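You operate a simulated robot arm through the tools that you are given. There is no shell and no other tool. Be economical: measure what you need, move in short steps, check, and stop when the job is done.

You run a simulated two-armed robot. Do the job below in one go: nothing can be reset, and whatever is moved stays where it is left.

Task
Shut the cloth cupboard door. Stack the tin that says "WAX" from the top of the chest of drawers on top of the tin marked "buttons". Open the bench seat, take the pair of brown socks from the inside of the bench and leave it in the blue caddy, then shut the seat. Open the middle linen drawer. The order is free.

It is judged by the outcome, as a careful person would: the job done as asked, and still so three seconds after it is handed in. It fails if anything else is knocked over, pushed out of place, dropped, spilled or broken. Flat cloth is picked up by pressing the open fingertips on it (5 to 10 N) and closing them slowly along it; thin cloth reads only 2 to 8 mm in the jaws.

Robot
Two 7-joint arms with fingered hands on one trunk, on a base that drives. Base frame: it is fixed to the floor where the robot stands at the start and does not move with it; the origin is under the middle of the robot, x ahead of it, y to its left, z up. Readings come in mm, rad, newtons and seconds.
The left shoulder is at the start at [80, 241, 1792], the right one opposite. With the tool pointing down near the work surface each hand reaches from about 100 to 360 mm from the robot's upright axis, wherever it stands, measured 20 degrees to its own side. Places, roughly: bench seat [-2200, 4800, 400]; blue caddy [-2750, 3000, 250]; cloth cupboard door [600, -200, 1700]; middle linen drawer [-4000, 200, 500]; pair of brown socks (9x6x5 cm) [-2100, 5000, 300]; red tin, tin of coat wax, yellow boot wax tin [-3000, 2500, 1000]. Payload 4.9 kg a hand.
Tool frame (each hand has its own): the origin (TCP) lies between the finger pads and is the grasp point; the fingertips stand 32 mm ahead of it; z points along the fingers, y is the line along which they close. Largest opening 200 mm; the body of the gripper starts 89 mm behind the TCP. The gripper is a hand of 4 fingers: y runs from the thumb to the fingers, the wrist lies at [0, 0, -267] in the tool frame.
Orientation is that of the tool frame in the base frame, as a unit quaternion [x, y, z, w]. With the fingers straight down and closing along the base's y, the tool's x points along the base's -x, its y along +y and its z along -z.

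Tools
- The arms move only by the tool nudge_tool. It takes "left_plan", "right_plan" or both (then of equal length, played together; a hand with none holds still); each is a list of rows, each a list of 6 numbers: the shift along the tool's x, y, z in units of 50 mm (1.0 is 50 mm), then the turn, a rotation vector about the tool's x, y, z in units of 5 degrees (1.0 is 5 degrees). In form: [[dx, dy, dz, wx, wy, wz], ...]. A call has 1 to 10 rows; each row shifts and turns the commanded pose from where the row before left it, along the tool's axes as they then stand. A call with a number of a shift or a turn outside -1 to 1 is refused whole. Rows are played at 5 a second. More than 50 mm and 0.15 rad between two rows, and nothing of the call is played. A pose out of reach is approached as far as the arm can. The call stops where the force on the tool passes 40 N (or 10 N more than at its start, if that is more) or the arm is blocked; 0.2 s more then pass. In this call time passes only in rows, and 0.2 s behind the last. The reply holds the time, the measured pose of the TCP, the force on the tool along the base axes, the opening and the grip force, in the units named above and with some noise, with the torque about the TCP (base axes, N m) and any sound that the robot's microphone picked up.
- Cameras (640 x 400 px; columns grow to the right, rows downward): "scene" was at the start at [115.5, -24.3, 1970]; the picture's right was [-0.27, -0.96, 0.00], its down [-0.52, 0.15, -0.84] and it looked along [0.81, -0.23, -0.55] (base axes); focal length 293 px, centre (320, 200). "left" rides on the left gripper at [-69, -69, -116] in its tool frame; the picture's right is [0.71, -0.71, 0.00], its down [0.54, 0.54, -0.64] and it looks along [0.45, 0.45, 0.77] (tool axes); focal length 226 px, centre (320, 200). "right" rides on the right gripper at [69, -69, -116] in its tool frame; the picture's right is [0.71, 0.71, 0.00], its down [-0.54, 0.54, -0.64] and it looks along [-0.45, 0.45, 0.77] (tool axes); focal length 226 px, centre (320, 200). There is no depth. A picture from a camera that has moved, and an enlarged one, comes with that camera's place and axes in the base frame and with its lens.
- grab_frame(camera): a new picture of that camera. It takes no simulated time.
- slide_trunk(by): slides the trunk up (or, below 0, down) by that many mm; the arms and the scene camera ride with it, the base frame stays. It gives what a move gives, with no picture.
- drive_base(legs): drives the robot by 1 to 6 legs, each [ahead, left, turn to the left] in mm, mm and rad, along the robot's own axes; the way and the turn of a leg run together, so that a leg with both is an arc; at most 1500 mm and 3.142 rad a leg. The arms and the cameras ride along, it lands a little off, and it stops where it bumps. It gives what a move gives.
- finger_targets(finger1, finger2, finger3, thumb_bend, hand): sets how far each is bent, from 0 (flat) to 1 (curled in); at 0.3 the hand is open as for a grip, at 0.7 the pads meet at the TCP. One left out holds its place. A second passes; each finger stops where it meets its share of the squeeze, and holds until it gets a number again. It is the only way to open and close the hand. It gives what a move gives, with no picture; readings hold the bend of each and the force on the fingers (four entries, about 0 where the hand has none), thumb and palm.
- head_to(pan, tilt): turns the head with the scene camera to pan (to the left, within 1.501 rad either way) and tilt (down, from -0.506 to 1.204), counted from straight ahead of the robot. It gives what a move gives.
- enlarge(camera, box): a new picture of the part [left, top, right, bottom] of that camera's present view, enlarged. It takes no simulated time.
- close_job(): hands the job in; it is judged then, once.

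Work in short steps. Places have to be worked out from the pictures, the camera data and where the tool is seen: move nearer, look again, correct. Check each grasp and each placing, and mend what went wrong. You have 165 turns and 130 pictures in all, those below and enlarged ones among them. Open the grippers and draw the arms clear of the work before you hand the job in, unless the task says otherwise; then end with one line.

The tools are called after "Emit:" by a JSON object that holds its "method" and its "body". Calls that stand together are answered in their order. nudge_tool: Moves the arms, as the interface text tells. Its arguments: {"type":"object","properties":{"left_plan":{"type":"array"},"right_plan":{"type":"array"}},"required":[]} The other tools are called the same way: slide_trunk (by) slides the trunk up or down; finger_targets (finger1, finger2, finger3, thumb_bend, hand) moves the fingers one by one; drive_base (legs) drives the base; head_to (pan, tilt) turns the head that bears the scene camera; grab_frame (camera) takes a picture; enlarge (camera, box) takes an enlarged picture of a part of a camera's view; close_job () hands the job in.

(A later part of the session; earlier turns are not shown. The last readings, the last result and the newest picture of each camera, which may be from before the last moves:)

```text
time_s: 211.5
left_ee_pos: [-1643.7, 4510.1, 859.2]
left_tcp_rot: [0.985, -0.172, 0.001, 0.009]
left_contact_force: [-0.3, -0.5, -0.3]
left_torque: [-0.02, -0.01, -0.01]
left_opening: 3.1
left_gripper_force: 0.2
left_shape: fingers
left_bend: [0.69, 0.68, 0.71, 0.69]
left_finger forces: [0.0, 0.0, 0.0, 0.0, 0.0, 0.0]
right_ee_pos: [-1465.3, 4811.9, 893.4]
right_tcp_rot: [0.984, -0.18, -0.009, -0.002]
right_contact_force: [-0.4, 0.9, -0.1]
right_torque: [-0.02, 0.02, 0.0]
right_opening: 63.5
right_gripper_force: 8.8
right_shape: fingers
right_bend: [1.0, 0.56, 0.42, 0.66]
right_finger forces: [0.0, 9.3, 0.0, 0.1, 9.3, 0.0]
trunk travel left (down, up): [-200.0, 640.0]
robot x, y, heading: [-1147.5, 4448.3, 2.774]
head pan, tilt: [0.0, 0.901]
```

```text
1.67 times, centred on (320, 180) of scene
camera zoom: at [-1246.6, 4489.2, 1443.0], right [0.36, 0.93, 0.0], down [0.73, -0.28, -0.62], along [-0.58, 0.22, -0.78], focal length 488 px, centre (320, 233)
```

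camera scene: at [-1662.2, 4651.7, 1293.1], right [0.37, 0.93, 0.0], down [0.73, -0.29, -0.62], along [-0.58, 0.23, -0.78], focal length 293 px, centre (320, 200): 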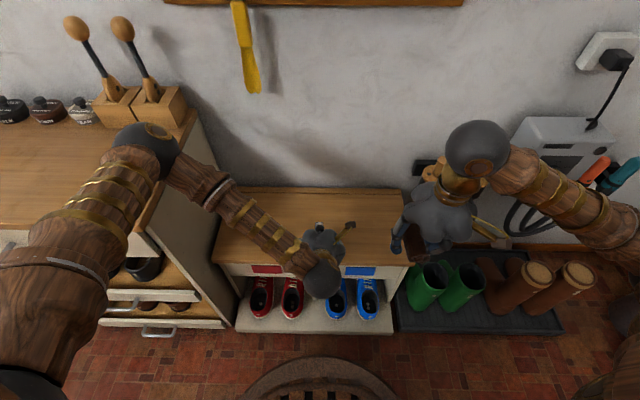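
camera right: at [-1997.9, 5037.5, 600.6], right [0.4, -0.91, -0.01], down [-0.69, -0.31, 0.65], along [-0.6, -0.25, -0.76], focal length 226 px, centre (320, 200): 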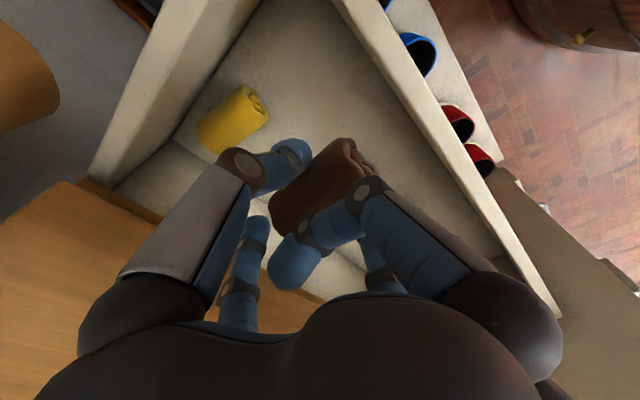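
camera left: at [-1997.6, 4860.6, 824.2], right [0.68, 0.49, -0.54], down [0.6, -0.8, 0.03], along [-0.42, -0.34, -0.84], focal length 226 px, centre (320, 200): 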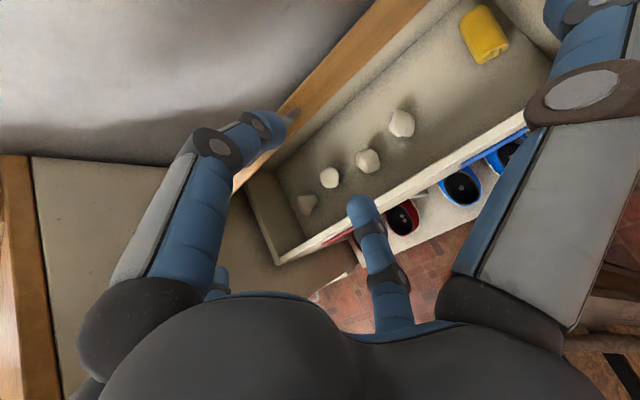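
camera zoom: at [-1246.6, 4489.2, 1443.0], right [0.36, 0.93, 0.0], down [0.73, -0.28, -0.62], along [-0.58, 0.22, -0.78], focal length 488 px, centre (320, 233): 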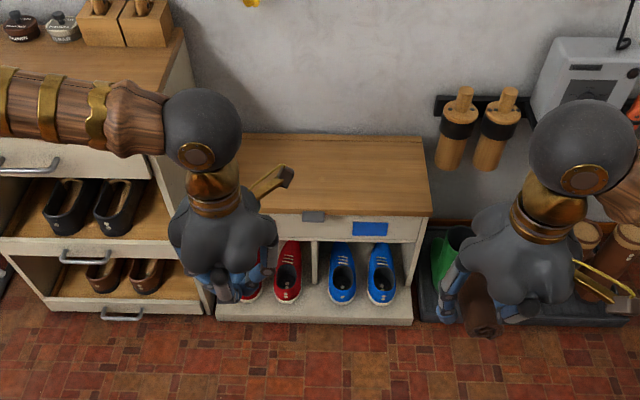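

Bench shut and everything in place. I drive left 2.2 m to in front of the caddy and look.

Emit:
{"method": "drive_base", "body": {"legs": [[0, 1100, 0], [125, 1090, -0.01]]}}

Emit:
{"method": "head_to", "body": {"pan": -0.15, "tilt": 0.85}}

Emit:
{"method": "grab_frame", "body": {"camera": "scene"}}

```text
time_s: 222.1
left_ee_pos: [-2512.2, 2554.6, 859.3]
left_tcp_rot: [0.985, -0.173, 0.002, 0.009]
left_contact_force: [-0.7, -0.2, -0.4]
left_torque: [-0.01, 0.02, -0.02]
left_opening: 3.3
left_gripper_force: 0.0
left_shape: fingers
left_bend: [0.69, 0.68, 0.71, 0.69]
left_finger forces: [0.0, 0.0, 0.0, 0.0, 0.0, 0.0]
right_ee_pos: [-2331.3, 2856.7, 893.6]
right_tcp_rot: [0.984, -0.18, -0.008, -0.002]
right_contact_force: [-0.1, 0.2, -1.1]
right_torque: [0.02, -0.03, 0.0]
right_opening: 63.6
right_gripper_force: 9.5
right_shape: fingers
right_bend: [1.0, 0.56, 0.42, 0.66]
right_finger forces: [0.0, 9.2, 0.0, 0.0, 9.4, 0.0]
trunk travel left (down, up): [-200.0, 640.0]
robot x, y, heading: [-2015.5, 2496.9, 2.773]
head pan, tilt: [0.0, 0.901]
```

```text
time_s: 222.8
left_ee_pos: [-2511.2, 2554.1, 859.1]
left_tcp_rot: [0.985, -0.173, 0.001, 0.009]
left_contact_force: [0.0, 0.0, 0.1]
left_torque: [0.03, 0.03, -0.02]
left_opening: 3.0
left_gripper_force: 0.0
left_shape: fingers
left_bend: [0.69, 0.68, 0.71, 0.69]
left_finger forces: [0.1, 0.1, 0.0, 0.0, 0.0, 0.1]
right_ee_pos: [-2332.1, 2856.0, 892.9]
right_tcp_rot: [0.984, -0.179, -0.009, -0.002]
right_contact_force: [-1.3, -0.2, -0.6]
right_torque: [0.03, -0.02, -0.01]
right_opening: 63.7
right_gripper_force: 9.5
right_shape: fingers
right_bend: [1.0, 0.56, 0.42, 0.66]
right_finger forces: [0.0, 9.3, 0.0, 0.0, 9.4, 0.0]
trunk travel left (down, up): [-200.0, 640.0]
robot x, y, heading: [-2016.8, 2494.7, 2.774]
head pan, tilt: [-0.15, 0.85]
```

```text
23 pictures are left
camera scene: at [-2110.9, 2544.0, 1447.0], right [0.5, 0.87, 0.0], down [0.65, -0.37, -0.66], along [-0.57, 0.33, -0.75], focal length 293 px, centre (320, 200)
```

scene: 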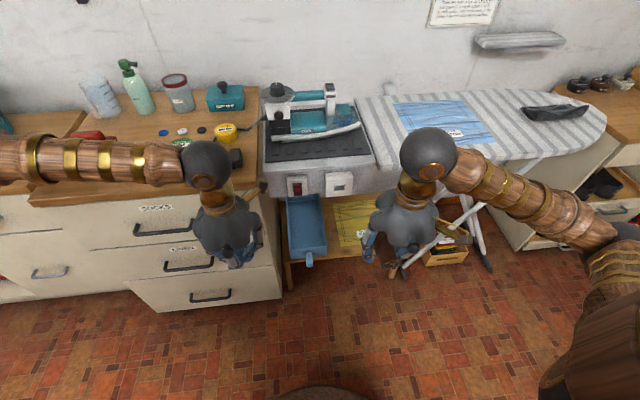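

Emit:
{"method": "enlarge", "body": {"camera": "scene", "box": [240, 80, 400, 290]}}

```text
1.90 times, centred on (320, 185) of scene
camera zoom: at [-2110.9, 2544.0, 1447.0], right [0.5, 0.87, 0.0], down [0.65, -0.37, -0.66], along [-0.57, 0.33, -0.75], focal length 557 px, centre (320, 229)
```

zoom: 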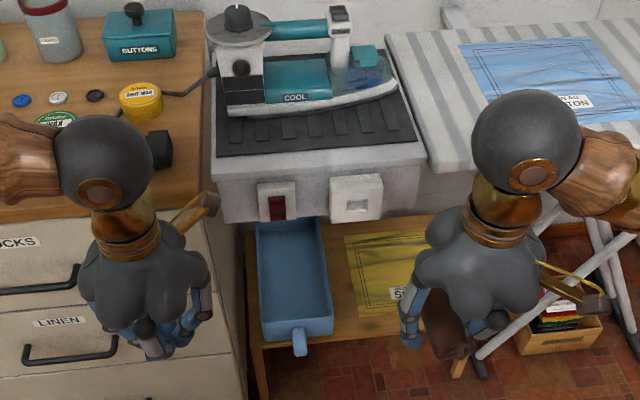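

Caddy is a long tray: front edge ≈(-2702,2825), running back ~290 mm beneath the iron station, rim z≈400. I draw the left hand up/back, then shift and drive forward, with trunk low.

Emit:
{"method": "nudge_tool", "body": {"left_plan": [[0, 0, -1, 0, 0, 0], [0, 0, -1, 0, 0, 0], [0, 0, -1, 0, 0, 0], [0, 0, -1, 0, 0, 0], [0, 0, -1, 0, 0, 0], [0.9, 0, 0, 0, 0, 0], [0.9, 0, 0, 0, 0, 0], [0, 0, 0, 0, 0, 0]]}}

Emit:
{"method": "slide_trunk", "body": {"by": -200}}

Emit:
{"method": "drive_base", "body": {"legs": [[120, -40, 0]]}}

Emit:
{"method": "nudge_tool", "body": {"right_plan": [[0, 0.6, 0.3, 0, -1, 0], [0, 0.6, 0.3, 0, -1, 0], [0, 0.6, 0.3, 0, -1, 0], [0, 0.6, 0.3, 0, -1, 0], [0, 0.6, 0.3, 0, -1, 0], [0, 0.3, 0.3, 0, -1, 0], [0, 0, 0.3, 0, -1, 0], [0, 0, 0.3, 0, -1, 0], [0, 0, 0, 0, 0, 0]]}}

Emit:
{"method": "grab_frame", "body": {"camera": "scene"}}

```text
time_s: 224.6
left_ee_pos: [-2425.1, 2528.7, 1110.1]
left_tcp_rot: [0.985, -0.173, 0.0, 0.009]
left_contact_force: [1.0, -0.8, -0.4]
left_torque: [-0.04, -0.01, 0.02]
left_opening: 3.3
left_gripper_force: 0.0
left_shape: fingers
left_bend: [0.69, 0.68, 0.71, 0.69]
left_finger forces: [0.1, 0.0, 0.0, 0.1, 0.0, 0.1]
right_ee_pos: [-2333.5, 2856.9, 893.3]
right_tcp_rot: [0.984, -0.18, -0.009, -0.001]
right_contact_force: [-1.2, -0.3, -0.8]
right_torque: [0.01, 0.02, -0.02]
right_opening: 63.7
right_gripper_force: 9.8
right_shape: fingers
right_bend: [1.0, 0.56, 0.42, 0.66]
right_finger forces: [0.0, 9.2, 0.0, 0.1, 9.4, 0.0]
trunk travel left (down, up): [-200.0, 640.0]
robot x, y, heading: [-2017.5, 2494.1, 2.774]
head pan, tilt: [-0.15, 0.85]
```

```text
time_s: 226.8
left_ee_pos: [-2424.8, 2528.0, 910.3]
left_tcp_rot: [0.985, -0.173, 0.001, 0.009]
left_contact_force: [-0.1, -0.2, 0.0]
left_torque: [0.0, -0.01, -0.03]
left_opening: 3.2
left_gripper_force: 0.1
left_shape: fingers
left_bend: [0.69, 0.68, 0.71, 0.69]
left_finger forces: [0.0, 0.1, 0.0, 0.1, 0.0, 0.0]
right_ee_pos: [-2332.1, 2855.7, 693.1]
right_tcp_rot: [0.984, -0.18, -0.008, -0.002]
right_contact_force: [-0.1, -0.5, -0.5]
right_torque: [0.02, 0.03, 0.02]
right_opening: 63.4
right_gripper_force: 9.6
right_shape: fingers
right_bend: [1.0, 0.56, 0.42, 0.66]
right_finger forces: [0.1, 9.3, 0.1, 0.0, 9.5, 0.0]
trunk travel left (down, up): [0.0, 840.0]
robot x, y, heading: [-2011.5, 2491.6, 2.773]
head pan, tilt: [-0.15, 0.85]
```

```text
time_s: 228.1
left_ee_pos: [-2522.5, 2608.7, 909.6]
left_tcp_rot: [0.985, -0.174, 0.001, 0.01]
left_contact_force: [-0.7, -0.4, -0.5]
left_torque: [-0.05, -0.06, 0.0]
left_opening: 3.4
left_gripper_force: 0.0
left_shape: fingers
left_bend: [0.69, 0.68, 0.71, 0.69]
left_finger forces: [0.0, 0.1, 0.1, 0.0, 0.0, 0.1]
right_ee_pos: [-2428.8, 2936.9, 693.3]
right_tcp_rot: [0.984, -0.18, -0.008, -0.001]
right_contact_force: [-0.8, -0.2, -0.2]
right_torque: [-0.05, -0.02, -0.02]
right_opening: 63.6
right_gripper_force: 9.1
right_shape: fingers
right_bend: [1.0, 0.56, 0.42, 0.66]
right_finger forces: [0.0, 9.3, 0.0, 0.1, 9.4, 0.0]
trunk travel left (down, up): [0.0, 840.0]
robot x, y, heading: [-2106.2, 2573.3, 2.772]
head pan, tilt: [-0.15, 0.85]
```

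```text
time_s: 230.1
left_ee_pos: [-2522.0, 2607.6, 909.3]
left_tcp_rot: [0.985, -0.173, 0.002, 0.009]
left_contact_force: [-0.3, 0.2, 1.2]
left_torque: [-0.01, 0.01, -0.01]
left_opening: 3.0
left_gripper_force: 0.0
left_shape: fingers
left_bend: [0.69, 0.68, 0.71, 0.69]
left_finger forces: [0.0, 0.0, 0.1, 0.0, 0.0, 0.1]
right_ee_pos: [-2542.3, 2796.3, 578.2]
right_tcp_rot: [0.921, -0.17, -0.345, -0.064]
right_contact_force: [-0.8, -0.8, -1.0]
right_torque: [0.02, -0.02, 0.0]
right_opening: 63.6
right_gripper_force: 8.9
right_shape: fingers
right_bend: [1.0, 0.56, 0.42, 0.66]
right_finger forces: [0.0, 9.3, 0.1, 0.0, 9.4, 0.0]
right hand out of reach, approached as far as the arm can: row 1, 2, 3
trunk travel left (down, up): [0.0, 840.0]
robot x, y, heading: [-2107.5, 2577.8, 2.769]
head pan, tilt: [-0.15, 0.85]
```

```text
21 pictures are left
camera scene: at [-2207.0, 2623.7, 1247.0], right [0.5, 0.87, 0.0], down [0.65, -0.37, -0.66], along [-0.57, 0.33, -0.75], focal length 293 px, centre (320, 200)
```

scene: 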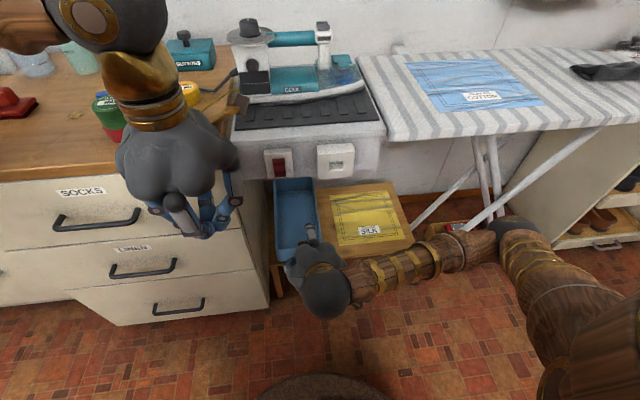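

Tray front edge re-measured ≈(-2693,2819); drop point ≈(-2772,2859). I move in under the station at z≈535.

Emit:
{"method": "nudge_tool", "body": {"right_plan": [[-0.51, 0.08, 0.62, 0, 0, 0], [-0.51, 0.08, 0.62, 0, 0, 0], [-0.51, 0.08, 0.62, 0, 0, 0], [-0.51, 0.08, 0.62, 0, 0, 0], [-0.51, 0.08, 0.62, 0, 0, 0], [0, 0, 0, 0, 0, 0]]}}

Emit:
{"method": "grab_frame", "body": {"camera": "right"}}

Emit:
{"method": "grab_frame", "body": {"camera": "scene"}}

```text
time_s: 231.4
left_ee_pos: [-2522.1, 2607.3, 910.1]
left_tcp_rot: [0.985, -0.173, 0.001, 0.009]
left_contact_force: [0.2, -0.5, -1.3]
left_torque: [0.03, 0.0, 0.01]
left_opening: 3.1
left_gripper_force: 0.1
left_shape: fingers
left_bend: [0.69, 0.68, 0.71, 0.69]
left_finger forces: [0.0, 0.1, 0.0, 0.1, 0.0, 0.1]
right_ee_pos: [-2734.2, 2848.6, 544.7]
right_tcp_rot: [0.921, -0.168, -0.344, -0.063]
right_contact_force: [0.7, -0.3, -0.6]
right_torque: [-0.05, -0.02, -0.01]
right_opening: 63.4
right_gripper_force: 8.6
right_shape: fingers
right_bend: [1.0, 0.56, 0.42, 0.66]
right_finger forces: [0.1, 9.2, 0.0, 0.0, 9.4, 0.0]
trunk travel left (down, up): [0.0, 840.0]
robot x, y, heading: [-2111.2, 2571.2, 2.769]
head pan, tilt: [-0.15, 0.85]
```

```text
20 pictures are left
camera right: at [-2590.3, 2867.5, 587.3], right [0.25, -0.85, -0.46], down [-0.18, -0.51, 0.84], along [-0.95, -0.13, -0.28], focal length 226 px, centre (320, 200)
```

right: 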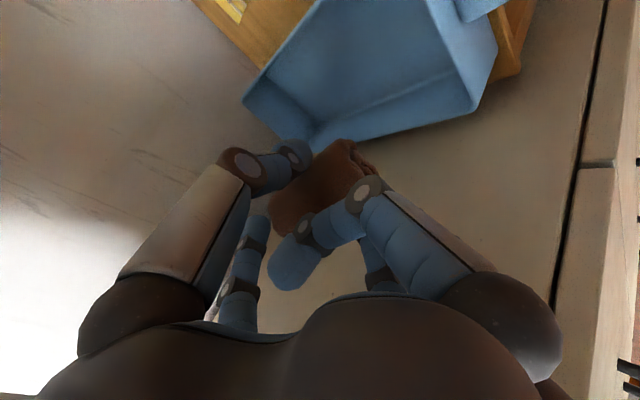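

```text
19 pictures are left
camera scene: at [-2206.7, 2623.8, 1247.0], right [0.5, 0.87, 0.0], down [0.65, -0.37, -0.66], along [-0.57, 0.33, -0.75], focal length 293 px, centre (320, 200)
```

scene: 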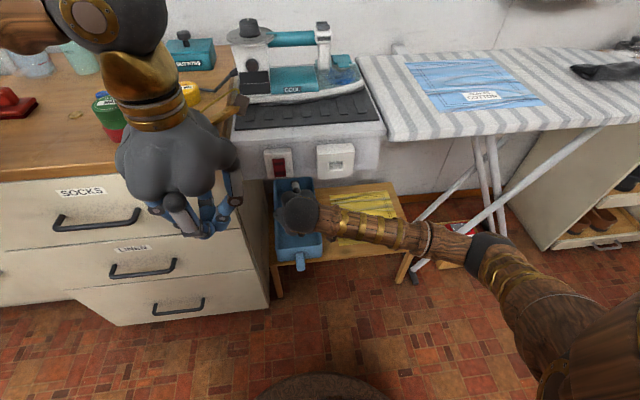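

Projecting the tray's corners into the hand view matches well: the socks are over the tray's front half. I lower 100 mm while moving 50 mm inward.

Emit:
{"method": "nudge_tool", "body": {"right_plan": [[0.17, 0, 0.73, 0, 0, 0], [0.17, 0, 0.73, 0, 0, 0], [0.17, 0, 0.73, 0, 0, 0], [0, 0, 0, 0, 0, 0]]}}

Emit:
{"method": "grab_frame", "body": {"camera": "right"}}

```text
time_s: 232.4
left_ee_pos: [-2520.8, 2608.6, 911.0]
left_tcp_rot: [0.985, -0.174, 0.002, 0.01]
left_contact_force: [-0.3, -0.2, 0.0]
left_torque: [-0.01, 0.03, 0.01]
left_opening: 3.3
left_gripper_force: 0.0
left_shape: fingers
left_bend: [0.69, 0.68, 0.71, 0.69]
left_finger forces: [0.0, 0.1, 0.0, 0.1, 0.0, 0.0]
right_ee_pos: [-2785.0, 2865.5, 446.5]
right_tcp_rot: [0.922, -0.168, -0.344, -0.063]
right_contact_force: [0.6, -0.2, -0.3]
right_torque: [-0.01, -0.02, -0.01]
right_opening: 63.3
right_gripper_force: 9.6
right_shape: fingers
right_bend: [1.0, 0.56, 0.42, 0.66]
right_finger forces: [0.0, 9.3, 0.0, 0.1, 9.4, 0.0]
trunk travel left (down, up): [0.0, 840.0]
robot x, y, heading: [-2110.8, 2575.2, 2.773]
head pan, tilt: [-0.15, 0.85]
```

```text
18 pictures are left
camera right: at [-2639.8, 2884.6, 488.6], right [0.25, -0.85, -0.46], down [-0.18, -0.51, 0.84], along [-0.95, -0.13, -0.28], focal length 226 px, centre (320, 200)
```

right: 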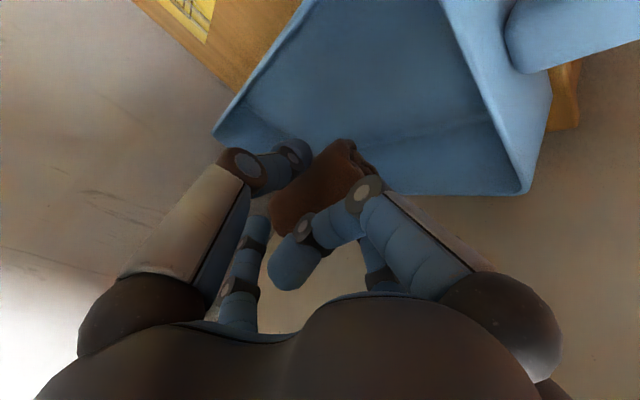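

Socks are centred in the tray's width, ~110 mm from its front. I lower 30 mm more and check contact.

Emit:
{"method": "nudge_tool", "body": {"right_plan": [[0.2, 0, 0.23, 0, 0, 0], [0.2, 0, 0.23, 0, 0, 0], [0, 0, 0, 0, 0, 0]]}}

```text
time_s: 233.2
left_ee_pos: [-2521.3, 2607.4, 910.9]
left_tcp_rot: [0.985, -0.174, 0.002, 0.009]
left_contact_force: [-1.2, -0.5, 0.3]
left_torque: [-0.03, 0.0, 0.01]
left_opening: 3.1
left_gripper_force: 0.1
left_shape: fingers
left_bend: [0.69, 0.68, 0.71, 0.69]
left_finger forces: [0.0, 0.0, 0.0, 0.0, 0.0, 0.1]
right_ee_pos: [-2785.3, 2866.3, 416.5]
right_tcp_rot: [0.921, -0.168, -0.345, -0.063]
right_contact_force: [-0.4, -0.3, -0.6]
right_torque: [-0.03, -0.01, 0.0]
right_opening: 63.4
right_gripper_force: 9.1
right_shape: fingers
right_bend: [1.0, 0.56, 0.42, 0.66]
right_finger forces: [0.0, 9.3, 0.0, 0.0, 9.4, 0.0]
trunk travel left (down, up): [0.0, 840.0]
robot x, y, heading: [-2108.9, 2576.9, 2.771]
head pan, tilt: [-0.15, 0.85]
```

Still free; lower in smaller steps until it touches.

Emit:
{"method": "nudge_tool", "body": {"right_plan": [[0.13, 0, 0.15, 0, 0, 0], [0.13, 0, 0.15, 0, 0, 0], [0.07, 0, 0.08, 0, 0, 0], [0, 0, 0, 0, 0, 0]]}}

Emit:
{"method": "grab_frame", "body": {"camera": "scene"}}

```text
time_s: 234.2
left_ee_pos: [-2522.0, 2608.5, 910.3]
left_tcp_rot: [0.985, -0.173, 0.001, 0.009]
left_contact_force: [0.6, 0.0, -0.1]
left_torque: [0.0, -0.05, -0.01]
left_opening: 3.2
left_gripper_force: 0.1
left_shape: fingers
left_bend: [0.69, 0.68, 0.71, 0.69]
left_finger forces: [0.0, 0.0, 0.1, 0.0, 0.0, 0.0]
right_ee_pos: [-2784.2, 2865.4, 389.7]
right_tcp_rot: [0.921, -0.168, -0.345, -0.062]
right_contact_force: [0.9, 0.0, -0.3]
right_torque: [0.0, -0.02, 0.0]
right_opening: 63.4
right_gripper_force: 8.9
right_shape: fingers
right_bend: [1.0, 0.56, 0.42, 0.66]
right_finger forces: [0.0, 9.2, 0.0, 0.0, 9.4, 0.1]
trunk travel left (down, up): [0.0, 840.0]
robot x, y, heading: [-2109.3, 2575.3, 2.769]
head pan, tilt: [-0.15, 0.85]
```

```text
17 pictures are left
camera scene: at [-2207.1, 2623.7, 1247.0], right [0.5, 0.87, 0.0], down [0.65, -0.37, -0.66], along [-0.57, 0.33, -0.75], focal length 293 px, centre (320, 200)
```

scene: 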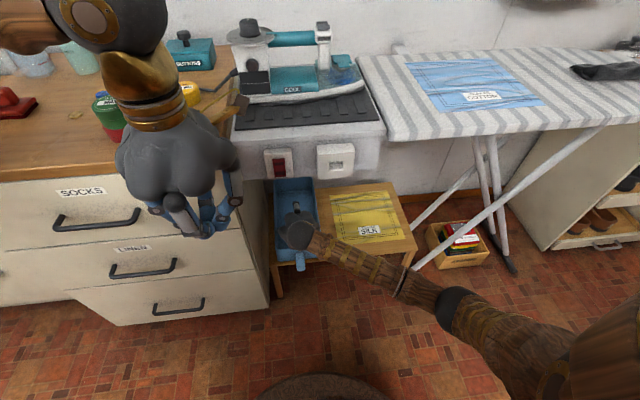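

Well over the tray; still no contact, so the floor is lower. Continue down in small steps.

Emit:
{"method": "nudge_tool", "body": {"right_plan": [[0.13, 0, 0.15, 0, 0, 0], [0.13, 0, 0.15, 0, 0, 0], [0.1, 0, 0.11, 0, 0, 0], [0.1, 0, 0.11, 0, 0, 0], [0, 0, 0, 0, 0, 0]]}}

Emit:
{"method": "grab_frame", "body": {"camera": "right"}}

```text
time_s: 235.0
left_ee_pos: [-2521.9, 2609.0, 910.9]
left_tcp_rot: [0.985, -0.174, 0.001, 0.009]
left_contact_force: [-0.7, 0.3, -0.4]
left_torque: [0.02, -0.01, -0.01]
left_opening: 3.0
left_gripper_force: 0.0
left_shape: fingers
left_bend: [0.69, 0.68, 0.71, 0.69]
left_finger forces: [0.0, 0.0, 0.1, 0.0, 0.0, 0.0]
right_ee_pos: [-2788.6, 2868.2, 376.2]
right_tcp_rot: [0.918, -0.17, -0.352, -0.063]
right_contact_force: [-5.2, 0.1, 24.0]
right_torque: [-0.77, -1.95, -0.18]
right_opening: 68.2
right_gripper_force: 21.3
right_shape: fingers
right_bend: [1.0, 0.56, 0.42, 0.66]
right_finger forces: [23.9, 9.3, 0.0, 0.1, 9.3, 0.0]
trunk travel left (down, up): [0.0, 840.0]
robot x, y, heading: [-2111.1, 2574.1, 2.769]
head pan, tilt: [-0.15, 0.85]
stopped in row 3 (right hand): the force on the tool passed its limit at 46 N (the readings are from after the stop); the commanded pose is now the measured one
```

```text
16 pictures are left
camera right: at [-2643.5, 2887.3, 417.1], right [0.24, -0.85, -0.47], down [-0.17, -0.51, 0.84], along [-0.96, -0.12, -0.26], focal length 226 px, centre (320, 200)
```

right: 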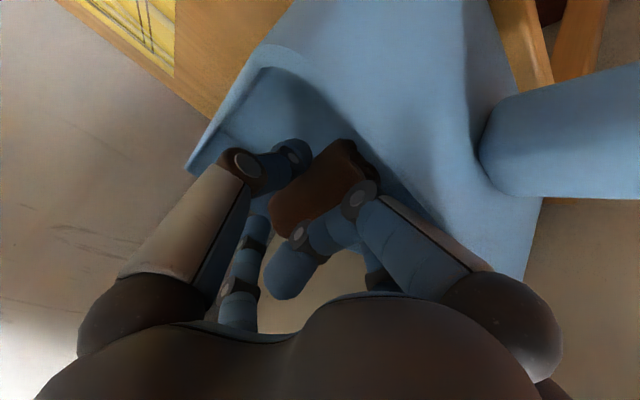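

The curled finger touches the tray's front rim. I rise 8 mm, move 20 mm inward, then release the socks.

Emit:
{"method": "nudge_tool", "body": {"right_plan": [[-0.1, 0, -0.12, 0, 0, 0], [-0.3, 0, 0.26, 0, 0, 0], [0, 0, 0, 0, 0, 0]]}}

Emit:
{"method": "finger_targets", "body": {"hand": "right", "finger2": 0.42, "thumb_bend": 0.46}}

Emit:
{"method": "grab_frame", "body": {"camera": "right"}}

```text
time_s: 235.8
left_ee_pos: [-2521.3, 2608.0, 910.4]
left_tcp_rot: [0.985, -0.174, 0.002, 0.009]
left_contact_force: [-0.1, -0.7, 0.4]
left_torque: [-0.03, -0.02, -0.03]
left_opening: 3.1
left_gripper_force: 0.0
left_shape: fingers
left_bend: [0.69, 0.68, 0.71, 0.69]
left_finger forces: [0.0, 0.0, 0.0, 0.1, 0.1, 0.0]
right_ee_pos: [-2807.1, 2874.9, 381.5]
right_tcp_rot: [0.92, -0.169, -0.349, -0.063]
right_contact_force: [0.0, -0.5, -0.6]
right_torque: [0.02, 0.03, 0.02]
right_opening: 63.5
right_gripper_force: 9.7
right_shape: fingers
right_bend: [1.0, 0.56, 0.42, 0.66]
right_finger forces: [0.0, 9.2, 0.0, 0.0, 9.4, 0.1]
trunk travel left (down, up): [0.0, 840.0]
robot x, y, heading: [-2110.6, 2574.8, 2.775]
head pan, tilt: [-0.15, 0.85]
```

```text
time_s: 236.8
left_ee_pos: [-2522.4, 2607.7, 911.0]
left_tcp_rot: [0.985, -0.174, 0.001, 0.008]
left_contact_force: [-0.4, 0.7, -1.1]
left_torque: [-0.03, 0.01, -0.01]
left_opening: 3.3
left_gripper_force: 0.1
left_shape: fingers
left_bend: [0.69, 0.68, 0.71, 0.69]
left_finger forces: [0.1, 0.0, 0.0, 0.0, 0.0, 0.1]
right_ee_pos: [-2806.2, 2874.3, 380.6]
right_tcp_rot: [0.919, -0.17, -0.35, -0.064]
right_contact_force: [0.4, -3.9, 4.8]
right_torque: [-0.18, 0.03, 0.22]
right_opening: 83.1
right_gripper_force: 14.4
right_shape: fingers
right_bend: [1.0, 0.49, 0.42, 0.5]
right_finger forces: [0.1, 13.2, 0.0, 0.0, 15.9, 0.0]
trunk travel left (down, up): [0.0, 840.0]
robot x, y, heading: [-2109.6, 2574.1, 2.777]
head pan, tilt: [-0.15, 0.85]
```

```text
15 pictures are left
camera right: at [-2661.1, 2892.6, 423.2], right [0.24, -0.85, -0.47], down [-0.17, -0.51, 0.84], along [-0.95, -0.12, -0.27], focal length 226 px, centre (320, 200)
```

right: 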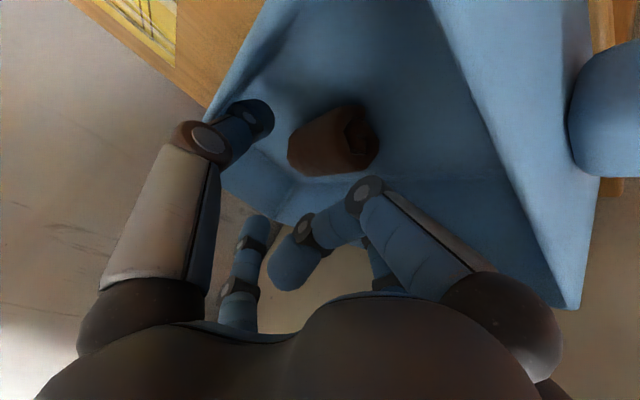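

Socks lie in the tray; the opening fingers press on its side walls, so I ease them inward and lift straight out.

Emit:
{"method": "finger_targets", "body": {"hand": "right", "finger2": 0.51, "thumb_bend": 0.52}}

Emit:
{"method": "nudge_tool", "body": {"right_plan": [[-0.4, 0, -0.46, 0, 0, 0], [-0.6, 0, -0.7, 0, 0, 0], [-0.4, 0, -0.5, 0, 0, 0], [0.6, 0, -0.55, 0, 0, 0], [0.6, 0, -0.55, 0, 0, 0], [0.6, 0, -0.55, 0, 0, 0], [0.6, 0, -0.55, 0, 0, 0], [0.6, 0, -0.55, 0, 0, 0]]}}

Emit:
{"method": "enlarge", "body": {"camera": "scene", "box": [220, 80, 420, 300]}}

```text
time_s: 237.8
left_ee_pos: [-2520.7, 2607.8, 910.9]
left_tcp_rot: [0.985, -0.174, 0.001, 0.009]
left_contact_force: [0.3, 0.7, 0.2]
left_torque: [-0.01, 0.01, -0.01]
left_opening: 3.1
left_gripper_force: 0.1
left_shape: fingers
left_bend: [0.69, 0.68, 0.71, 0.69]
left_finger forces: [0.0, 0.1, 0.0, 0.0, 0.1, 0.0]
right_ee_pos: [-2807.3, 2873.6, 380.9]
right_tcp_rot: [0.92, -0.17, -0.349, -0.063]
right_contact_force: [-0.9, 0.4, 0.9]
right_torque: [0.0, -0.02, -0.01]
right_opening: 81.9
right_gripper_force: 0.0
right_shape: fingers
right_bend: [1.0, 0.51, 0.42, 0.52]
right_finger forces: [0.0, 0.0, 0.1, 0.0, 0.1, 0.0]
trunk travel left (down, up): [0.0, 840.0]
robot x, y, heading: [-2109.2, 2572.1, 2.771]
head pan, tilt: [-0.15, 0.85]
```

```text
time_s: 239.6
left_ee_pos: [-2519.7, 2608.3, 911.4]
left_tcp_rot: [0.985, -0.174, 0.002, 0.009]
left_contact_force: [0.1, -0.2, -0.4]
left_torque: [0.0, 0.03, 0.02]
left_opening: 2.8
left_gripper_force: 0.0
left_shape: fingers
left_bend: [0.69, 0.68, 0.71, 0.69]
left_finger forces: [0.1, 0.0, 0.1, 0.0, 0.0, 0.0]
right_ee_pos: [-2613.3, 2800.7, 493.0]
right_tcp_rot: [0.92, -0.169, -0.349, -0.063]
right_contact_force: [0.8, 0.4, 0.1]
right_torque: [-0.01, -0.01, 0.0]
right_opening: 82.1
right_gripper_force: 0.0
right_shape: fingers
right_bend: [1.0, 0.51, 0.42, 0.52]
right_finger forces: [0.0, 0.0, 0.0, 0.0, 0.0, 0.0]
trunk travel left (down, up): [0.0, 840.0]
robot x, y, heading: [-2111.1, 2576.5, 2.775]
head pan, tilt: [-0.15, 0.85]
```

```text
1.82 times, centred on (320, 190) of scene
camera zoom: at [-2206.3, 2623.4, 1247.1], right [0.5, 0.87, 0.0], down [0.65, -0.37, -0.66], along [-0.57, 0.33, -0.75], focal length 532 px, centre (320, 218)
```

zoom: 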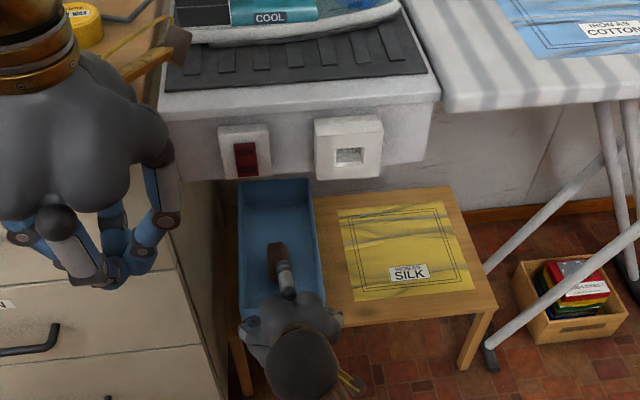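

Socks rest in the caddy. I back off, straighten the right hand, raise the trunk, and drive left along the wall to the linen drawers.

Emit:
{"method": "drive_base", "body": {"legs": [[-200, 0, 0]]}}

Emit:
{"method": "slide_trunk", "body": {"by": 300}}

Emit:
{"method": "nudge_tool", "body": {"right_plan": [[0, 0, 0, 0, 1, 0], [0, 0, 0, 0, 1, 0], [0, 0, 0, 0, 1, 0], [0, 0, 0, 0, 1, 0], [0, -0.6, 0, 0, 1, 0], [0, -0.8, 0, 0, 1, 0], [0, -0.8, 0, 0, 1, 0], [0, -0.8, 0, 0, 1, 0], [0, 0, 0, 0, 0, 0]]}}

Emit:
{"method": "drive_base", "body": {"legs": [[0, 1150, 0], [0, 1150, 0]]}}

Emit:
{"method": "head_to", "body": {"pan": 0.0, "tilt": 0.7}}

Emit:
{"method": "grab_frame", "body": {"camera": "scene"}}

```text
time_s: 241.2
left_ee_pos: [-2331.2, 2535.6, 911.0]
left_tcp_rot: [0.985, -0.175, 0.0, 0.009]
left_contact_force: [-0.3, -0.5, 0.3]
left_torque: [0.02, 0.07, -0.01]
left_opening: 3.1
left_gripper_force: 0.0
left_shape: fingers
left_bend: [0.69, 0.68, 0.71, 0.69]
left_finger forces: [0.0, 0.0, 0.0, 0.0, 0.0, 0.0]
right_ee_pos: [-2424.2, 2728.2, 493.4]
right_tcp_rot: [0.92, -0.169, -0.349, -0.063]
right_contact_force: [0.1, -0.1, -0.5]
right_torque: [0.02, 0.02, -0.02]
right_opening: 82.1
right_gripper_force: 0.1
right_shape: fingers
right_bend: [1.0, 0.51, 0.42, 0.52]
right_finger forces: [0.1, 0.1, 0.0, 0.0, 0.0, 0.0]
trunk travel left (down, up): [0.0, 840.0]
robot x, y, heading: [-1921.8, 2502.8, 2.769]
head pan, tilt: [-0.15, 0.85]
```

```text
time_s: 244.2
left_ee_pos: [-2333.7, 2536.4, 1210.6]
left_tcp_rot: [0.985, -0.175, 0.001, 0.009]
left_contact_force: [0.1, 0.7, 0.1]
left_torque: [-0.01, -0.02, -0.01]
left_opening: 3.0
left_gripper_force: 0.1
left_shape: fingers
left_bend: [0.69, 0.68, 0.71, 0.69]
left_finger forces: [0.1, 0.0, 0.0, 0.1, 0.0, 0.0]
right_ee_pos: [-2423.5, 2728.3, 792.7]
right_tcp_rot: [0.92, -0.17, -0.349, -0.063]
right_contact_force: [0.2, 0.1, 0.3]
right_torque: [-0.01, -0.01, 0.01]
right_opening: 82.0
right_gripper_force: 0.0
right_shape: fingers
right_bend: [1.0, 0.51, 0.42, 0.52]
right_finger forces: [0.0, 0.0, 0.1, 0.0, 0.0, 0.1]
trunk travel left (down, up): [-300.0, 540.0]
robot x, y, heading: [-1920.5, 2500.3, 2.768]
head pan, tilt: [-0.15, 0.85]
```

```text
time_s: 246.2
left_ee_pos: [-2331.3, 2537.3, 1210.2]
left_tcp_rot: [0.985, -0.173, 0.0, 0.009]
left_contact_force: [0.6, 0.2, 1.0]
left_torque: [-0.04, 0.02, 0.0]
left_opening: 3.0
left_gripper_force: 0.1
left_shape: fingers
left_bend: [0.69, 0.68, 0.71, 0.69]
left_finger forces: [0.0, 0.1, 0.0, 0.0, 0.0, 0.1]
right_ee_pos: [-2395.5, 2822.9, 799.4]
right_tcp_rot: [0.981, -0.18, -0.071, -0.004]
right_contact_force: [0.0, -1.2, -0.7]
right_torque: [0.1, 0.03, 0.02]
right_opening: 82.1
right_gripper_force: 0.1
right_shape: fingers
right_bend: [1.0, 0.51, 0.42, 0.52]
right_finger forces: [0.0, 0.1, 0.1, 0.1, 0.0, 0.0]
right hand out of reach, approached as far as the arm can: row 6, 7
trunk travel left (down, up): [-300.0, 540.0]
robot x, y, heading: [-1923.6, 2501.4, 2.771]
head pan, tilt: [-0.15, 0.85]
```

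```text
time_s: 257.5
left_ee_pos: [-3178.8, 414.8, 1210.4]
left_tcp_rot: [0.983, -0.185, 0.001, 0.009]
left_contact_force: [-0.2, 0.2, -0.1]
left_torque: [-0.01, -0.02, 0.01]
left_opening: 3.2
left_gripper_force: 0.0
left_shape: fingers
left_bend: [0.69, 0.68, 0.71, 0.69]
left_finger forces: [0.0, 0.1, 0.1, 0.0, 0.0, 0.1]
right_ee_pos: [-3235.6, 700.6, 799.2]
right_tcp_rot: [0.979, -0.192, -0.072, -0.006]
right_contact_force: [-0.9, 0.5, -0.5]
right_torque: [-0.01, 0.01, -0.01]
right_opening: 82.4
right_gripper_force: 0.0
right_shape: fingers
right_bend: [1.0, 0.51, 0.42, 0.52]
right_finger forces: [0.0, 0.1, 0.1, 0.0, 0.1, 0.1]
trunk travel left (down, up): [-300.0, 540.0]
robot x, y, heading: [-2770.4, 368.9, 2.75]
head pan, tilt: [-0.15, 0.85]
```

```text
time_s: 258.2
left_ee_pos: [-3178.3, 414.1, 1210.1]
left_tcp_rot: [0.983, -0.186, 0.002, 0.009]
left_contact_force: [-0.1, -0.2, -1.0]
left_torque: [-0.01, 0.0, 0.0]
left_opening: 3.0
left_gripper_force: 0.1
left_shape: fingers
left_bend: [0.69, 0.68, 0.71, 0.69]
left_finger forces: [0.1, 0.1, 0.0, 0.0, 0.1, 0.0]
right_ee_pos: [-3235.6, 700.9, 799.4]
right_tcp_rot: [0.979, -0.192, -0.072, -0.006]
right_contact_force: [-1.2, 0.1, 0.0]
right_torque: [0.01, 0.0, 0.01]
right_opening: 82.0
right_gripper_force: 0.1
right_shape: fingers
right_bend: [1.0, 0.51, 0.42, 0.52]
right_finger forces: [0.1, 0.1, 0.0, 0.1, 0.0, 0.1]
trunk travel left (down, up): [-300.0, 540.0]
robot x, y, heading: [-2768.0, 368.5, 2.748]
head pan, tilt: [0.0, 0.7]
```

```text
13 pictures are left
camera scene: at [-2875.7, 413.9, 1559.2], right [0.39, 0.92, 0.0], down [0.59, -0.25, -0.76], along [-0.71, 0.29, -0.64], focal length 293 px, centre (320, 200)
```

scene: 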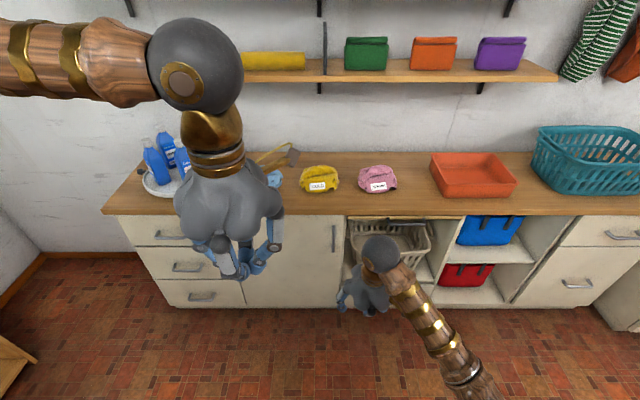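

The three-drawer column at the left matches the linen drawers; I enlarge it.

Emit:
{"method": "enlarge", "body": {"camera": "scene", "box": [100, 190, 270, 320]}}

```text
3.08 times, centred on (185, 255) of scene
camera zoom: at [-2875.7, 413.9, 1559.2], right [0.39, 0.92, 0.0], down [0.59, -0.25, -0.76], along [-0.71, 0.29, -0.64], focal length 900 px, centre (735, 31)
```

zoom: 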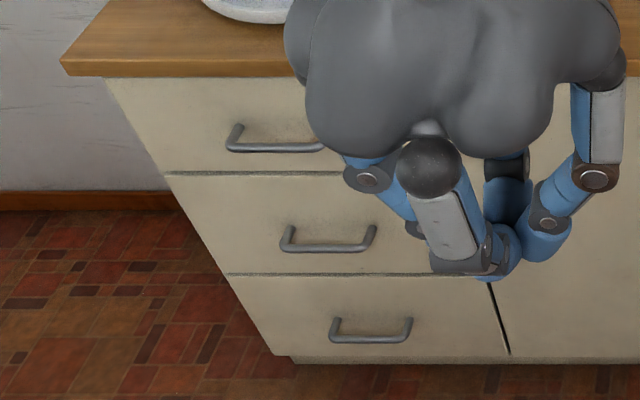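

Middle handle is a horizontal bar near (-3897,161,437). I drive so it lies straight ahead of me (~740 mm), then lower the trunk.

Emit:
{"method": "drive_base", "body": {"legs": [[0, 625, 0.015], [200, 0, 0]]}}

Emit:
{"method": "slide_trunk", "body": {"by": -300}}

Emit:
{"method": "finger_targets", "body": {"hand": "left", "finger1": 0.5, "finger2": 0.0, "finger3": 0.3, "thumb_bend": 0.0}}

Emit:
{"method": "nudge_tool", "body": {"left_plan": [[-0.1, -0.3, 0.9, 0, 0, 0], [-0.1, -0.3, 0.9, 0, 0, 0], [-0.1, -0.3, 0.9, 0, 0, 0], [-0.1, -0.3, 0.9, 0, 0, 0], [-0.1, -0.3, 0.9, 0, 0, 0], [-0.1, -0.3, 0.9, 0, 0, 0], [0, -0.3, 0.4, 0, 0, 0]]}}

Emit:
{"method": "nudge_tool", "body": {"left_plan": [[0, 0, 0, 0, -1, 0], [0, 0, 0, 0, -1, 0], [0, 0, 0, 0, -1, 0], [0, 0, 0, 0, -1, 0], [0, 0, 0, 0, -1, 0], [0, 0, 0, 0, -1, 0], [0, 0, 0, 0, -1, 0], [0, 0, 0, 0, -1, 0], [0, 0, 0, 0, -1, 0], [0, 0, 0, 0, -0.6, 0]]}}

Emit:
{"method": "grab_frame", "body": {"camera": "left"}}

```text
time_s: 262.8
left_ee_pos: [-3597.5, -95.8, 1211.1]
left_tcp_rot: [0.984, -0.178, 0.001, 0.01]
left_contact_force: [0.4, 0.0, -1.2]
left_torque: [-0.01, 0.0, -0.04]
left_opening: 3.0
left_gripper_force: 0.0
left_shape: fingers
left_bend: [0.69, 0.68, 0.71, 0.69]
left_finger forces: [0.0, 0.0, 0.0, 0.0, 0.0, 0.0]
right_ee_pos: [-3660.6, 191.0, 799.0]
right_tcp_rot: [0.98, -0.184, -0.071, -0.005]
right_contact_force: [-0.2, -0.9, -0.2]
right_torque: [0.0, 0.06, -0.01]
right_opening: 82.1
right_gripper_force: 0.1
right_shape: fingers
right_bend: [1.0, 0.51, 0.42, 0.52]
right_finger forces: [0.0, 0.1, 0.0, 0.0, 0.0, 0.0]
trunk travel left (down, up): [-300.0, 540.0]
robot x, y, heading: [-3188.5, -133.7, 2.762]
head pan, tilt: [0.0, 0.7]
```

```text
time_s: 265.8
left_ee_pos: [-3597.7, -94.6, 910.8]
left_tcp_rot: [0.984, -0.178, 0.001, 0.009]
left_contact_force: [0.7, 0.3, 0.3]
left_torque: [-0.02, -0.02, 0.0]
left_opening: 3.3
left_gripper_force: 0.1
left_shape: fingers
left_bend: [0.69, 0.68, 0.71, 0.69]
left_finger forces: [0.0, 0.0, 0.0, 0.1, 0.0, 0.1]
right_ee_pos: [-3661.5, 191.6, 498.8]
right_tcp_rot: [0.98, -0.183, -0.071, -0.006]
right_contact_force: [0.2, 0.5, -0.2]
right_torque: [0.04, 0.01, -0.01]
right_opening: 82.2
right_gripper_force: 0.1
right_shape: fingers
right_bend: [1.0, 0.51, 0.42, 0.52]
right_finger forces: [0.1, 0.1, 0.0, 0.0, 0.0, 0.0]
trunk travel left (down, up): [0.0, 840.0]
robot x, y, heading: [-3192.1, -129.9, 2.764]
head pan, tilt: [0.0, 0.7]
```

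```text
time_s: 266.8
left_ee_pos: [-3598.4, -94.6, 910.0]
left_tcp_rot: [0.984, -0.178, 0.001, 0.009]
left_contact_force: [-0.1, -0.1, -0.1]
left_torque: [0.0, -0.01, 0.03]
left_opening: 141.6
left_gripper_force: 0.0
left_shape: fingers
left_bend: [0.5, 0.01, 0.3, 0.0]
left_finger forces: [0.0, 0.1, 0.0, 0.0, 0.1, 0.0]
right_ee_pos: [-3661.2, 193.0, 500.1]
right_tcp_rot: [0.98, -0.183, -0.072, -0.006]
right_contact_force: [0.0, 0.8, -0.1]
right_torque: [0.02, 0.01, 0.03]
right_opening: 82.0
right_gripper_force: 0.1
right_shape: fingers
right_bend: [1.0, 0.51, 0.42, 0.52]
right_finger forces: [0.0, 0.0, 0.1, 0.0, 0.0, 0.0]
trunk travel left (down, up): [0.0, 840.0]
robot x, y, heading: [-3184.9, -131.4, 2.765]
head pan, tilt: [0.0, 0.7]
```

```text
time_s: 268.4
left_ee_pos: [-3588.5, 10.7, 617.9]
left_tcp_rot: [0.984, -0.178, 0.0, 0.01]
left_contact_force: [0.3, 0.3, -0.1]
left_torque: [0.01, -0.01, -0.04]
left_opening: 141.5
left_gripper_force: 0.0
left_shape: fingers
left_bend: [0.5, 0.01, 0.3, 0.0]
left_finger forces: [0.1, 0.0, 0.1, 0.0, 0.0, 0.1]
right_ee_pos: [-3660.1, 192.4, 500.4]
right_tcp_rot: [0.98, -0.183, -0.071, -0.006]
right_contact_force: [0.8, 0.4, -0.6]
right_torque: [0.0, 0.0, -0.01]
right_opening: 82.3
right_gripper_force: 0.0
right_shape: fingers
right_bend: [1.0, 0.51, 0.42, 0.52]
right_finger forces: [0.1, 0.0, 0.0, 0.1, 0.0, 0.0]
trunk travel left (down, up): [0.0, 840.0]
robot x, y, heading: [-3186.3, -129.9, 2.762]
head pan, tilt: [0.0, 0.7]
```

```text
time_s: 270.6
left_ee_pos: [-3589.6, 9.5, 617.9]
left_tcp_rot: [0.899, -0.165, -0.4, -0.064]
left_contact_force: [-0.7, 0.0, -0.6]
left_torque: [0.01, -0.02, 0.0]
left_opening: 141.5
left_gripper_force: 0.1
left_shape: fingers
left_bend: [0.5, 0.01, 0.3, 0.0]
left_finger forces: [0.1, 0.0, 0.1, 0.0, 0.0, 0.0]
right_ee_pos: [-3661.8, 192.6, 498.7]
right_tcp_rot: [0.98, -0.184, -0.071, -0.005]
right_contact_force: [0.3, 0.2, 0.1]
right_torque: [-0.02, 0.01, 0.0]
right_opening: 82.0
right_gripper_force: 0.0
right_shape: fingers
right_bend: [1.0, 0.51, 0.42, 0.52]
right_finger forces: [0.0, 0.0, 0.2, 0.0, 0.0, 0.0]
trunk travel left (down, up): [0.0, 840.0]
robot x, y, heading: [-3186.3, -133.4, 2.764]
head pan, tilt: [0.0, 0.7]
```

```text
11 pictures are left
camera left: at [-3527.6, 61.4, 747.1], right [0.69, 0.49, -0.54], down [0.6, -0.8, 0.04], along [-0.41, -0.35, -0.84], focal length 226 px, centre (320, 200)
```

left: 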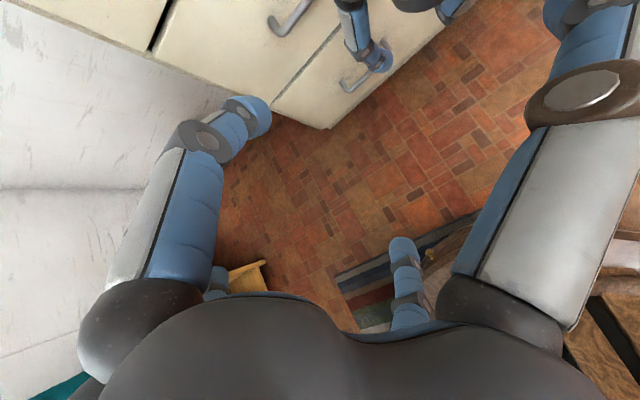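

The middle handle (upper of the two seen here) triangulates to ≈(-3930,155,420). I lift the right hand out of the drawer's way and bring the left hand closer.

Emit:
{"method": "nudge_tool", "body": {"left_plan": [[-0.29, -0.03, 0.91, 0, 0, 0], [-0.29, -0.03, 0.91, 0, 0, 0], [-0.29, -0.03, 0.91, 0, 0, 0], [-0.29, -0.03, 0.91, 0, 0, 0], [-0.29, -0.03, 0.91, 0, 0, 0], [0, 0, 0, 0, 0, 0], [0, 0, 0, 0, 0, 0]], "right_plan": [[0, -0.2, -0.9, 0, 0, 0], [0, -0.3, -0.9, 0, 0, 0], [0, -0.3, -0.9, 0, 0, 0], [0, -0.3, -0.9, 0, 0, 0], [0, -0.3, -0.9, 0, 0, 0], [0, 0, -0.9, 0, 0, 0], [0, 0, -0.9, 0, 0, 0]]}}

Emit:
{"method": "grab_frame", "body": {"camera": "left"}}

```text
time_s: 272.2
left_ee_pos: [-3789.6, 88.4, 520.2]
left_tcp_rot: [0.899, -0.166, -0.4, -0.064]
left_contact_force: [-0.1, -0.3, 0.5]
left_torque: [0.04, -0.02, 0.0]
left_opening: 141.5
left_gripper_force: 0.0
left_shape: fingers
left_bend: [0.5, 0.01, 0.3, 0.0]
left_finger forces: [0.1, 0.0, 0.0, 0.1, 0.0, 0.0]
right_ee_pos: [-3592.1, 243.9, 809.7]
right_tcp_rot: [0.98, -0.183, -0.072, -0.004]
right_contact_force: [0.2, -0.2, 0.5]
right_torque: [-0.01, -0.01, 0.02]
right_opening: 82.3
right_gripper_force: 0.0
right_shape: fingers
right_bend: [1.0, 0.51, 0.42, 0.52]
right_finger forces: [0.0, 0.0, 0.1, 0.0, 0.1, 0.0]
trunk travel left (down, up): [0.0, 840.0]
robot x, y, heading: [-3184.4, -134.2, 2.766]
head pan, tilt: [0.0, 0.7]
```

```text
10 pictures are left
camera left: at [-3729.3, 140.9, 648.7], right [0.69, 0.49, -0.54], down [0.6, -0.8, 0.04], along [-0.41, -0.35, -0.84], focal length 226 px, centre (320, 200)
```

left: 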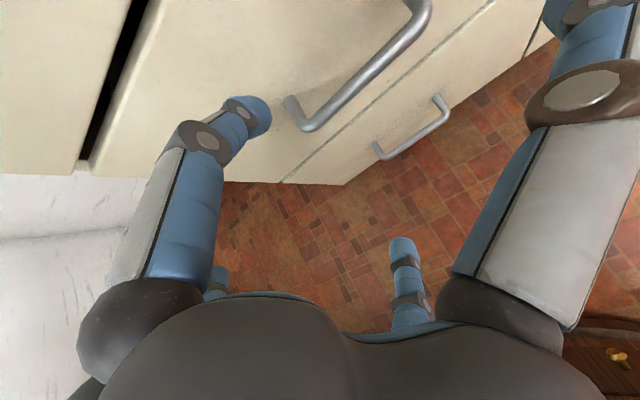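

Close view gives the bar centre ≈(-3868,180,435), standoff ≈43 mm. I move finger1 above the slot behind the bar.

Emit:
{"method": "nudge_tool", "body": {"left_plan": [[-0.38, -0.31, 0.41, 0, 0, 0], [-0.38, -0.31, 0.41, 0, 0, 0], [-0.37, -0.32, 0.42, 0, 0, 0], [0, 0, 0, 0, 0, 0]]}}

Emit:
{"method": "grab_frame", "body": {"camera": "left"}}

```text
time_s: 273.2
left_ee_pos: [-3854.0, 161.5, 518.2]
left_tcp_rot: [0.899, -0.167, -0.399, -0.064]
left_contact_force: [14.9, -9.3, 4.7]
left_torque: [0.18, 0.38, 0.12]
left_opening: 131.5
left_gripper_force: 8.4
left_shape: fingers
left_bend: [0.79, 0.01, 0.3, 0.0]
left_finger forces: [16.3, 0.0, 0.1, 0.1, 0.0, 0.0]
right_ee_pos: [-3592.0, 243.3, 811.2]
right_tcp_rot: [0.98, -0.184, -0.071, -0.006]
right_contact_force: [-0.2, -0.7, -0.5]
right_torque: [0.01, 0.0, 0.0]
right_opening: 82.0
right_gripper_force: 0.1
right_shape: fingers
right_bend: [1.0, 0.51, 0.42, 0.52]
right_finger forces: [0.0, 0.0, 0.1, 0.0, 0.1, 0.0]
trunk travel left (down, up): [0.0, 840.0]
robot x, y, heading: [-3185.4, -134.4, 2.763]
head pan, tilt: [0.0, 0.7]
```

```text
9 pictures are left
camera left: at [-3791.9, 214.6, 646.7], right [0.69, 0.49, -0.54], down [0.6, -0.8, 0.04], along [-0.41, -0.35, -0.84], focal length 226 px, centre (320, 200)
```

left: 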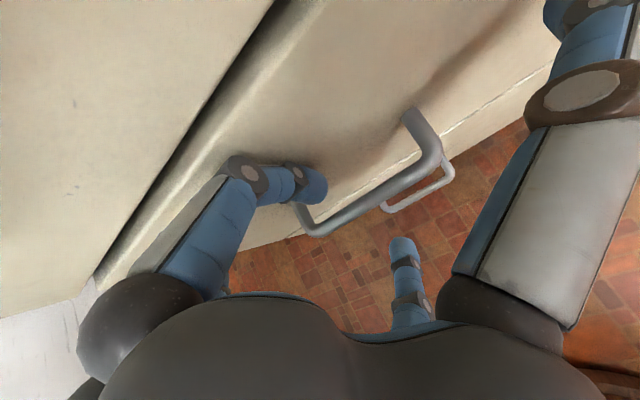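

Two-view triangulation now gives the bar at z≈484, centre (-3835,170), standoff ~32 mm; I overshot and pressed the face lightly. I move back 43 mm so finger1 hangs over the slot.

Emit:
{"method": "nudge_tool", "body": {"left_plan": [[0.57, -0.18, -0.65, 0, 0, 0], [0, 0, 0, 0, 0, 0]]}}

Emit:
{"method": "grab_frame", "body": {"camera": "left"}}

```text
time_s: 273.8
left_ee_pos: [-3811.8, 156.1, 518.1]
left_tcp_rot: [0.899, -0.166, -0.4, -0.064]
left_contact_force: [3.0, -1.2, 0.8]
left_torque: [0.0, 0.04, 0.0]
left_opening: 138.4
left_gripper_force: 1.9
left_shape: fingers
left_bend: [0.52, 0.01, 0.3, 0.0]
left_finger forces: [4.2, 0.0, 0.0, 0.0, 0.0, 0.1]
right_ee_pos: [-3593.9, 244.4, 810.5]
right_tcp_rot: [0.98, -0.184, -0.072, -0.005]
right_contact_force: [0.3, -0.1, 0.8]
right_torque: [0.0, -0.01, 0.0]
right_opening: 81.9
right_gripper_force: 0.0
right_shape: fingers
right_bend: [1.0, 0.51, 0.42, 0.52]
right_finger forces: [0.1, 0.0, 0.0, 0.1, 0.0, 0.0]
trunk travel left (down, up): [0.0, 840.0]
robot x, y, heading: [-3191.3, -128.2, 2.77]
head pan, tilt: [0.0, 0.7]
```

```text
8 pictures are left
camera left: at [-3749.5, 208.8, 648.0], right [0.69, 0.49, -0.54], down [0.6, -0.8, 0.04], along [-0.41, -0.35, -0.84], focal length 226 px, centre (320, 200)
```

left: 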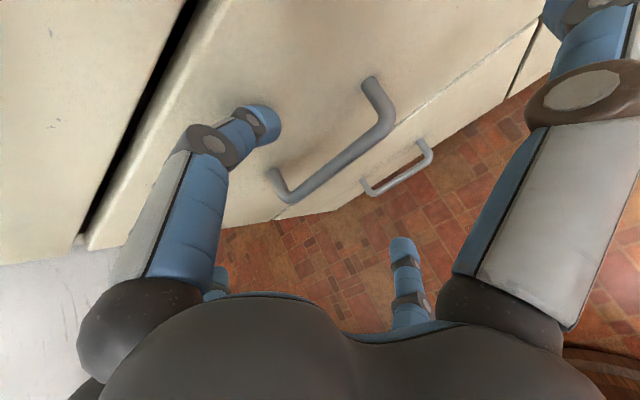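

The tip touches the face; it reaches ~62 mm ahead of the TCP. I back off 19 mm and lower 73 mm so it drops behind the bar.

Emit:
{"method": "nudge_tool", "body": {"left_plan": [[0.25, 0, -0.28, 0, 0, 0], [0.36, 0, 0.325, 0, 0, 0], [0.36, 0, 0.325, 0, 0, 0], [0.36, 0, 0.325, 0, 0, 0], [0, 0, 0, 0, 0, 0]]}}

Emit:
{"method": "grab_frame", "body": {"camera": "left"}}

```text
time_s: 275.0
left_ee_pos: [-3794.0, 150.1, 444.3]
left_tcp_rot: [0.899, -0.166, -0.401, -0.064]
left_contact_force: [-1.4, 0.5, 4.3]
left_torque: [0.04, 0.16, -0.03]
left_opening: 144.0
left_gripper_force: 1.1
left_shape: fingers
left_bend: [0.48, 0.01, 0.3, 0.0]
left_finger forces: [3.1, 0.0, 0.0, 0.0, 0.0, 0.0]
right_ee_pos: [-3591.1, 244.2, 810.9]
right_tcp_rot: [0.98, -0.184, -0.072, -0.005]
right_contact_force: [0.5, -0.3, -0.1]
right_torque: [0.03, 0.04, 0.01]
right_opening: 82.2
right_gripper_force: 0.0
right_shape: fingers
right_bend: [1.0, 0.51, 0.42, 0.52]
right_finger forces: [0.1, 0.1, 0.0, 0.0, 0.0, 0.0]
trunk travel left (down, up): [0.0, 840.0]
robot x, y, heading: [-3190.8, -131.0, 2.763]
head pan, tilt: [0.0, 0.7]
```

```text
7 pictures are left
camera left: at [-3732.0, 202.1, 574.2], right [0.69, 0.49, -0.54], down [0.6, -0.8, 0.04], along [-0.41, -0.35, -0.84], focal length 226 px, centre (320, 200)
```

left: 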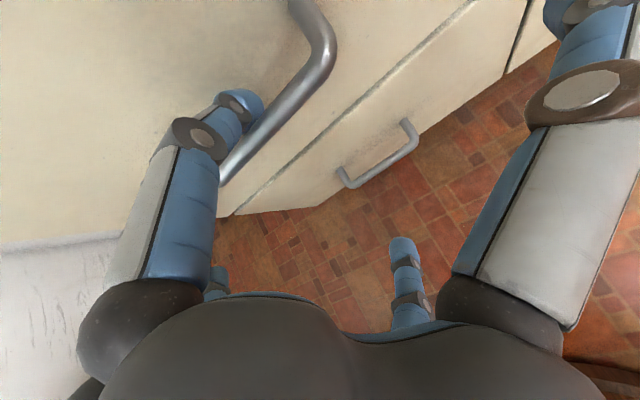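

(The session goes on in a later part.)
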